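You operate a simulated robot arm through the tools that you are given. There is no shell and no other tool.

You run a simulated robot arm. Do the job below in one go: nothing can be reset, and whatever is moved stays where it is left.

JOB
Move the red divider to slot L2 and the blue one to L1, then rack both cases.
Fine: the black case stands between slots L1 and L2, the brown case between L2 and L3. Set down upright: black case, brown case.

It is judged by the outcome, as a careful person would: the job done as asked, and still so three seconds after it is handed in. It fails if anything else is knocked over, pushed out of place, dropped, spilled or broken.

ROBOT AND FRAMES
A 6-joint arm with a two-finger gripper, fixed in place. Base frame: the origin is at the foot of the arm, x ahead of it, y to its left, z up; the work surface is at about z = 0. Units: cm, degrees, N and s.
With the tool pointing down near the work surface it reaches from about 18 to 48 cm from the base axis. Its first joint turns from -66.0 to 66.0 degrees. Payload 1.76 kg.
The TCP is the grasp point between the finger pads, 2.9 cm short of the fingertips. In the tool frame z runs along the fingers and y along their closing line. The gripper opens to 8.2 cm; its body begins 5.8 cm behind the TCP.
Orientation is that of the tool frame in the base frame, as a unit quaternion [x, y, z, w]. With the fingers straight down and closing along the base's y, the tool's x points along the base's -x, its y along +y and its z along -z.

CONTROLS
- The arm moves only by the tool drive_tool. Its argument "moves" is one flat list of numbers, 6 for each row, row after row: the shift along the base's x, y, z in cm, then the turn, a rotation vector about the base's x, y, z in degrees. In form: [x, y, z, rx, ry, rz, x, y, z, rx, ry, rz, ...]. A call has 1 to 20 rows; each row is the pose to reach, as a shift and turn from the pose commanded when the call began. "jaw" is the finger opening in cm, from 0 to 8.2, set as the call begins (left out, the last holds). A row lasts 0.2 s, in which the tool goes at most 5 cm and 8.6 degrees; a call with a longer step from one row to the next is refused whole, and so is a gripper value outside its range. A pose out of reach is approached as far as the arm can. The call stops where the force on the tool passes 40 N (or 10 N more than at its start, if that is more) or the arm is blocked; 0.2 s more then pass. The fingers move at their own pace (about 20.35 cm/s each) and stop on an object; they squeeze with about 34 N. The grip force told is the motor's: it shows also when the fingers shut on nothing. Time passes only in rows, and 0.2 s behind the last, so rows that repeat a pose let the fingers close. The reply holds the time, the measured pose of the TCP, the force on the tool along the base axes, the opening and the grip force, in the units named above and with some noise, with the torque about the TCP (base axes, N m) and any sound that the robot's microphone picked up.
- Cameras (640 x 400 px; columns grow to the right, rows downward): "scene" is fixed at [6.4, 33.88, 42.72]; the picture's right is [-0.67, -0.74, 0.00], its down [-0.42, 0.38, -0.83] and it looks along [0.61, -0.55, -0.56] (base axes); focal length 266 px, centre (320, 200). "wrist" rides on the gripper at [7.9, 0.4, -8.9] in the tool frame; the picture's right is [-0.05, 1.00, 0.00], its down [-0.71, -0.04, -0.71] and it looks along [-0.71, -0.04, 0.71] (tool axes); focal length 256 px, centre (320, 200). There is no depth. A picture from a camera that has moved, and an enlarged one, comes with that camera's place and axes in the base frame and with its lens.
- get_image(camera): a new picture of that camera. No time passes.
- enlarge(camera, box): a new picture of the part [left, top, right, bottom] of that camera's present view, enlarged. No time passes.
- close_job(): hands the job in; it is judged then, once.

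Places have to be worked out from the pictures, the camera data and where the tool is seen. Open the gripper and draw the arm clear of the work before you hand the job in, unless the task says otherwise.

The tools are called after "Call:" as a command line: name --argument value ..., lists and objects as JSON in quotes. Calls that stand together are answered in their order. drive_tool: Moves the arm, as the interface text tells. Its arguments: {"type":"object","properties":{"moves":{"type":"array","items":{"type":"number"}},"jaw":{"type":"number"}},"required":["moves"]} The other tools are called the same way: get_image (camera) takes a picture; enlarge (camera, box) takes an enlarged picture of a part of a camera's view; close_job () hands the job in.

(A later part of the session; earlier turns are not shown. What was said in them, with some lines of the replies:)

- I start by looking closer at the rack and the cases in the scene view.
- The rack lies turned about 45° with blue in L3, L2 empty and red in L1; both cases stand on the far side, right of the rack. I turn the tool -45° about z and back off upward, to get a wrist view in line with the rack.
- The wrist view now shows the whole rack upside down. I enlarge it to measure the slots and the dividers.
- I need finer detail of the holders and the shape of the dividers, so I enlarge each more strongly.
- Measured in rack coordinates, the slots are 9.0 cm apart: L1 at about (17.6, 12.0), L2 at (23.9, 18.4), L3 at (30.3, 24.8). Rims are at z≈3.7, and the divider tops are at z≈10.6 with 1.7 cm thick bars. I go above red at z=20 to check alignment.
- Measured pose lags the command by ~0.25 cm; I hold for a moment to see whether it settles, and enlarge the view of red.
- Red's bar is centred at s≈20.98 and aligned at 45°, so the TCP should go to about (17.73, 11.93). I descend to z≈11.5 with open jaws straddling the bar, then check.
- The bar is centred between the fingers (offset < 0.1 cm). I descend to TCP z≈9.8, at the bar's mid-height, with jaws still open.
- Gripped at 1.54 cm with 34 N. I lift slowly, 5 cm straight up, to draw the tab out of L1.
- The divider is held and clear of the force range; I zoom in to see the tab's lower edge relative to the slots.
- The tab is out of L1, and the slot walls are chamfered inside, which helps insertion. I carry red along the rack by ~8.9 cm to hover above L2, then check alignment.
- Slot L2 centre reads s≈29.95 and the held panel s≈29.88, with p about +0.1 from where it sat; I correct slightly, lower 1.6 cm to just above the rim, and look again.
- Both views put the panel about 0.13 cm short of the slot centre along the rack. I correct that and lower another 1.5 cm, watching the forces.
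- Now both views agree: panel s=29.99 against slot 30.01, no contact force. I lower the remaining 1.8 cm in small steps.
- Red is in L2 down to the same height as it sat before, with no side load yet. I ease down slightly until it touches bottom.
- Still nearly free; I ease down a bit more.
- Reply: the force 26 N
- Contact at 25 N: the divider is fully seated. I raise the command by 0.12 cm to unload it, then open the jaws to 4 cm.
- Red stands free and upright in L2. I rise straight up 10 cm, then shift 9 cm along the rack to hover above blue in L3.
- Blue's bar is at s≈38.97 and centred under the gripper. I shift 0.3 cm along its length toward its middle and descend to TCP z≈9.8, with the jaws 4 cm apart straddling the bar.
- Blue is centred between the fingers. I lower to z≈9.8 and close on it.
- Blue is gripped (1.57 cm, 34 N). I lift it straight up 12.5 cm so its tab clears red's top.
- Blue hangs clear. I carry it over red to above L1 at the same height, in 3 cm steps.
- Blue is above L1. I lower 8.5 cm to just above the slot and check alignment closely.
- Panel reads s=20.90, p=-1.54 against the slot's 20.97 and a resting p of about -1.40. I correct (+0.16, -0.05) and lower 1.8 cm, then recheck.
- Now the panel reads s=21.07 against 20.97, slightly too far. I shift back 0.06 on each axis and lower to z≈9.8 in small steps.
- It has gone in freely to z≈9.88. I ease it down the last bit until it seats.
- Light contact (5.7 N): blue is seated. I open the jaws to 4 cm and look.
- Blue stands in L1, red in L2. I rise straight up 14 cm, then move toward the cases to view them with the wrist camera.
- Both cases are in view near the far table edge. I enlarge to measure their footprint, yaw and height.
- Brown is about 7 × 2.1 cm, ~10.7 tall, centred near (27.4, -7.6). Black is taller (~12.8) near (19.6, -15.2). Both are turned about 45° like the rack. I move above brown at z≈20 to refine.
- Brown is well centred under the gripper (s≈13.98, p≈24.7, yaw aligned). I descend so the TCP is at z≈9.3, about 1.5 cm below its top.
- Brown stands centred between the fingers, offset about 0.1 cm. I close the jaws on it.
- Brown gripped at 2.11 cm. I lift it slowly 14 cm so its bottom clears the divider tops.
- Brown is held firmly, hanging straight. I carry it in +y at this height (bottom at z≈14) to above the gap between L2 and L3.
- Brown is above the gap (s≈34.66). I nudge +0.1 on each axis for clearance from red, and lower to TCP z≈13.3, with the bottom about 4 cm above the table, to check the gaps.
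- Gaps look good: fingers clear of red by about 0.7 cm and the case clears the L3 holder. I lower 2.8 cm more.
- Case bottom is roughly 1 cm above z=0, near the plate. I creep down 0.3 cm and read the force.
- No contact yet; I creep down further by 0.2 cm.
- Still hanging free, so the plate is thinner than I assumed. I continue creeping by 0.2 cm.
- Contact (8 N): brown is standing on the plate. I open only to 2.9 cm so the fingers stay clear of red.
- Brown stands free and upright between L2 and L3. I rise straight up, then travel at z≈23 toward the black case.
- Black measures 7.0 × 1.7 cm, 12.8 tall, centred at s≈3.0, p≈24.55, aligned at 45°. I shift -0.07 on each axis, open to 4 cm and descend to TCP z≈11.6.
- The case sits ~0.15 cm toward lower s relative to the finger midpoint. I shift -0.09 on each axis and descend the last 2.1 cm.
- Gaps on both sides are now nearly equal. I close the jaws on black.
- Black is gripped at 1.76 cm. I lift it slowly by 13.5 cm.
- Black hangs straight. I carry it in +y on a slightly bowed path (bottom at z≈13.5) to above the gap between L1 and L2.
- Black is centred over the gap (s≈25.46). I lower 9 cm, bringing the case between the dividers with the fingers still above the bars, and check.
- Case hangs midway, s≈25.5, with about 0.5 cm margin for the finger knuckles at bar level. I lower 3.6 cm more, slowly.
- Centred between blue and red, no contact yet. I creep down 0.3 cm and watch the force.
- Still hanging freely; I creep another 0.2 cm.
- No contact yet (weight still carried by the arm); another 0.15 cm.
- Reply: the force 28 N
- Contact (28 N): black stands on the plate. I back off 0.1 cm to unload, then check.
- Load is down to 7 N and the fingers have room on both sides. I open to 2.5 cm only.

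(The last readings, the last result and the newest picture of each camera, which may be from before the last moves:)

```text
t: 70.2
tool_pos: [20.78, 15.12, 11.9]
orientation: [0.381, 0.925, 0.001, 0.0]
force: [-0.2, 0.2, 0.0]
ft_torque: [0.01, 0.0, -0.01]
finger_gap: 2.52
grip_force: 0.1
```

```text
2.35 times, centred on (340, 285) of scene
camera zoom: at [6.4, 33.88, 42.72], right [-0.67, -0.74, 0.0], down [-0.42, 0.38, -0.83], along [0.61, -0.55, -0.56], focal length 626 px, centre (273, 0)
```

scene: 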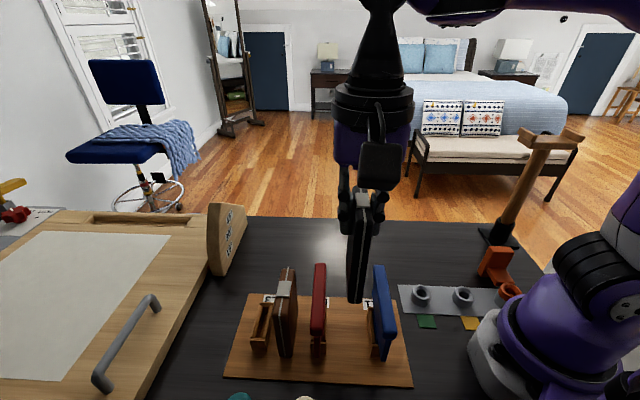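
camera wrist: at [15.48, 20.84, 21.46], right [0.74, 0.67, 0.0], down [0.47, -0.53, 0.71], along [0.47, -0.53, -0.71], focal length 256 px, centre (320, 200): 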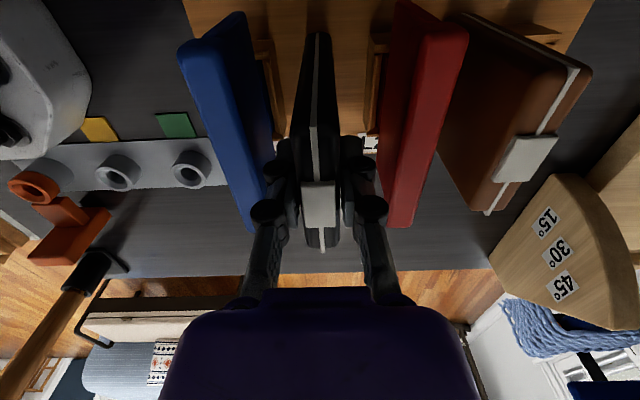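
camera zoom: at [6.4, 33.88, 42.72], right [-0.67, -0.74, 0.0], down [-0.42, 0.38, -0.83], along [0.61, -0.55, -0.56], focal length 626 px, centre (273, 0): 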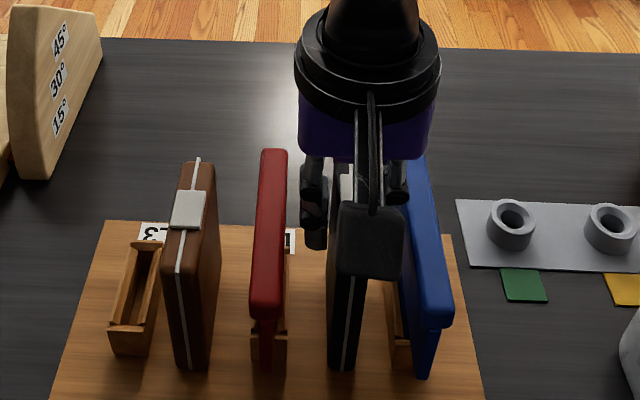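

Released with zero force; the case stands slightly nearer the left finger, so I shift 0.06 on each axis to centre and then rise straight up, slowly at first.

Call:
drive_tool --moves '[-0.06, -0.06, 0, 0, 0, 0, -0.06, -0.06, 0.4, 0, 0, 0, -0.06, -0.06, 1, 0, 0, 0, -0.06, -0.06, 2, 0, 0, 0, -0.06, -0.06, 3.5, 0, 0, 0, -0.06, -0.06, 6, 0, 0, 0, -0.06, -0.06, 9, 0, 0, 0, -0.06, -0.06, 12, 0, 0, 0, -0.06, -0.06, 12, 0, 0, 0]' --jaw 2.5

Call:
get_image --camera "wrist"

Call:
enlarge --camera "scene" --box '[220, 220, 430, 390]'

```text
t: 72.2
tool_pos: [20.67, 15.06, 24.03]
orientation: [0.383, 0.924, 0.0, 0.0]
force: [0.0, -0.3, 0.1]
ft_torque: [0.04, 0.01, 0.0]
finger_gap: 2.53
grip_force: 0.0
```

```text
taken
camera wrist: at [15.39, 20.87, 33.04], right [0.74, 0.67, 0.0], down [0.47, -0.53, 0.71], along [0.47, -0.53, -0.71], focal length 256 px, centre (320, 200)
```

wrist: 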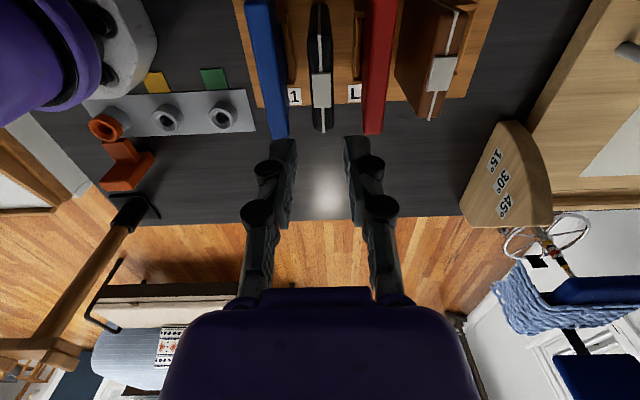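

```text
2.35 times, centred on (325, 305) of scene
camera zoom: at [6.4, 33.88, 42.72], right [-0.67, -0.74, 0.0], down [-0.42, 0.38, -0.83], along [0.61, -0.55, -0.56], focal length 626 px, centre (308, -47)
```

zoom: 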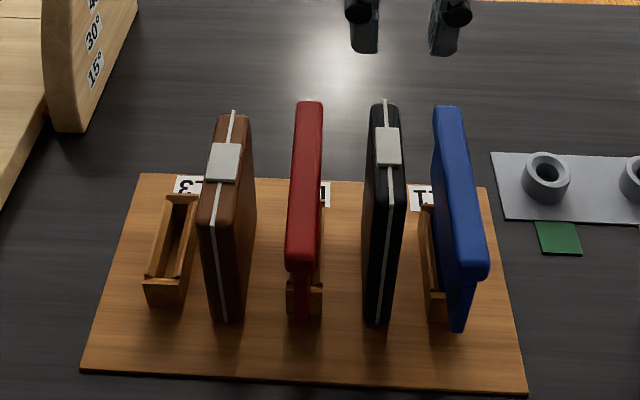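

Both cases stand upright in their gaps. I draw the arm away to the side of the rack at height and open the gripper fully.

Call:
drive_tool --moves '[1, -2, 0.3, 0, 0, 0, 2.5, -5.5, 0.6, 0, 0, 0, 4, -9, 1, 0, 0, 0, 5.5, -12.5, 1, 0, 0, 0, 7, -16, 1, 0, 0, 0, 7, -18, 1, 0, 0, 0, 7, -18, 1, 0, 0, 0]' --jaw 8.2

Call:
get_image --camera "scene"

Call:
enlarge --camera "scene" --box '[270, 250, 420, 380]'

```text
t: 73.8
tool_pos: [27.56, -3.14, 24.8]
orientation: [0.382, 0.924, 0.0, 0.0]
force: [0.5, -0.4, -0.3]
ft_torque: [0.01, -0.03, 0.02]
finger_gap: 8.21
grip_force: 0.2
```

```text
taken
```

scene: 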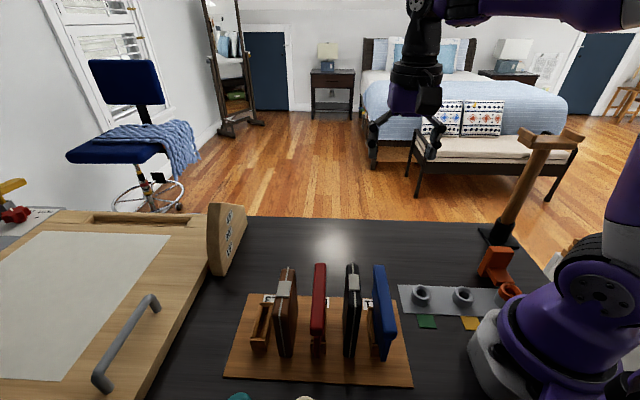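

```text
3.08 times, centred on (345, 315) of scene
camera zoom: at [6.4, 33.87, 42.72], right [-0.67, -0.74, 0.0], down [-0.42, 0.38, -0.83], along [0.61, -0.55, -0.56], focal length 819 px, centre (243, -154)
```

zoom: 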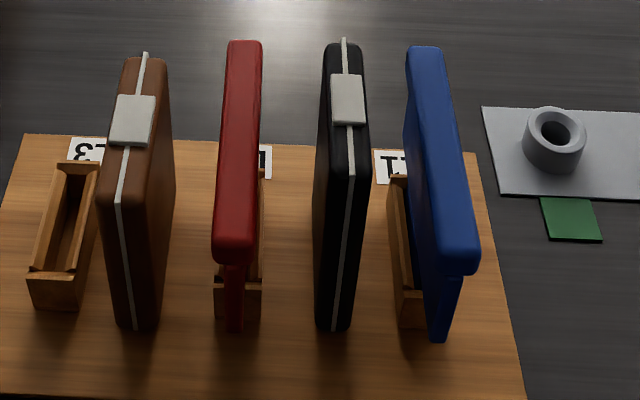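

Blue stands in L1 and red in L2. Black stands upright between L1 and L2, and brown between L2 and L3. Nothing else has moved, the gripper is open and the arm is clear, so I hand the job in.

Call:
close_job

```text
The job is handed in.
```

The job is handed in. The last pictures show everything where you asked for it:

- **Dividers:** red is seated in L2 and blue in L1. L3 is now empty.
- **Cases:** black stands upright between L1 and L2, and brown stands upright between L2 and L3. Brown sits about 0.4 cm toward the L3 side of its gap, to leave room for the fingers beside red.
- **Surroundings:** I saw nothing else knocked or moved. The gripper is open and the arm is drawn clear of the rack.
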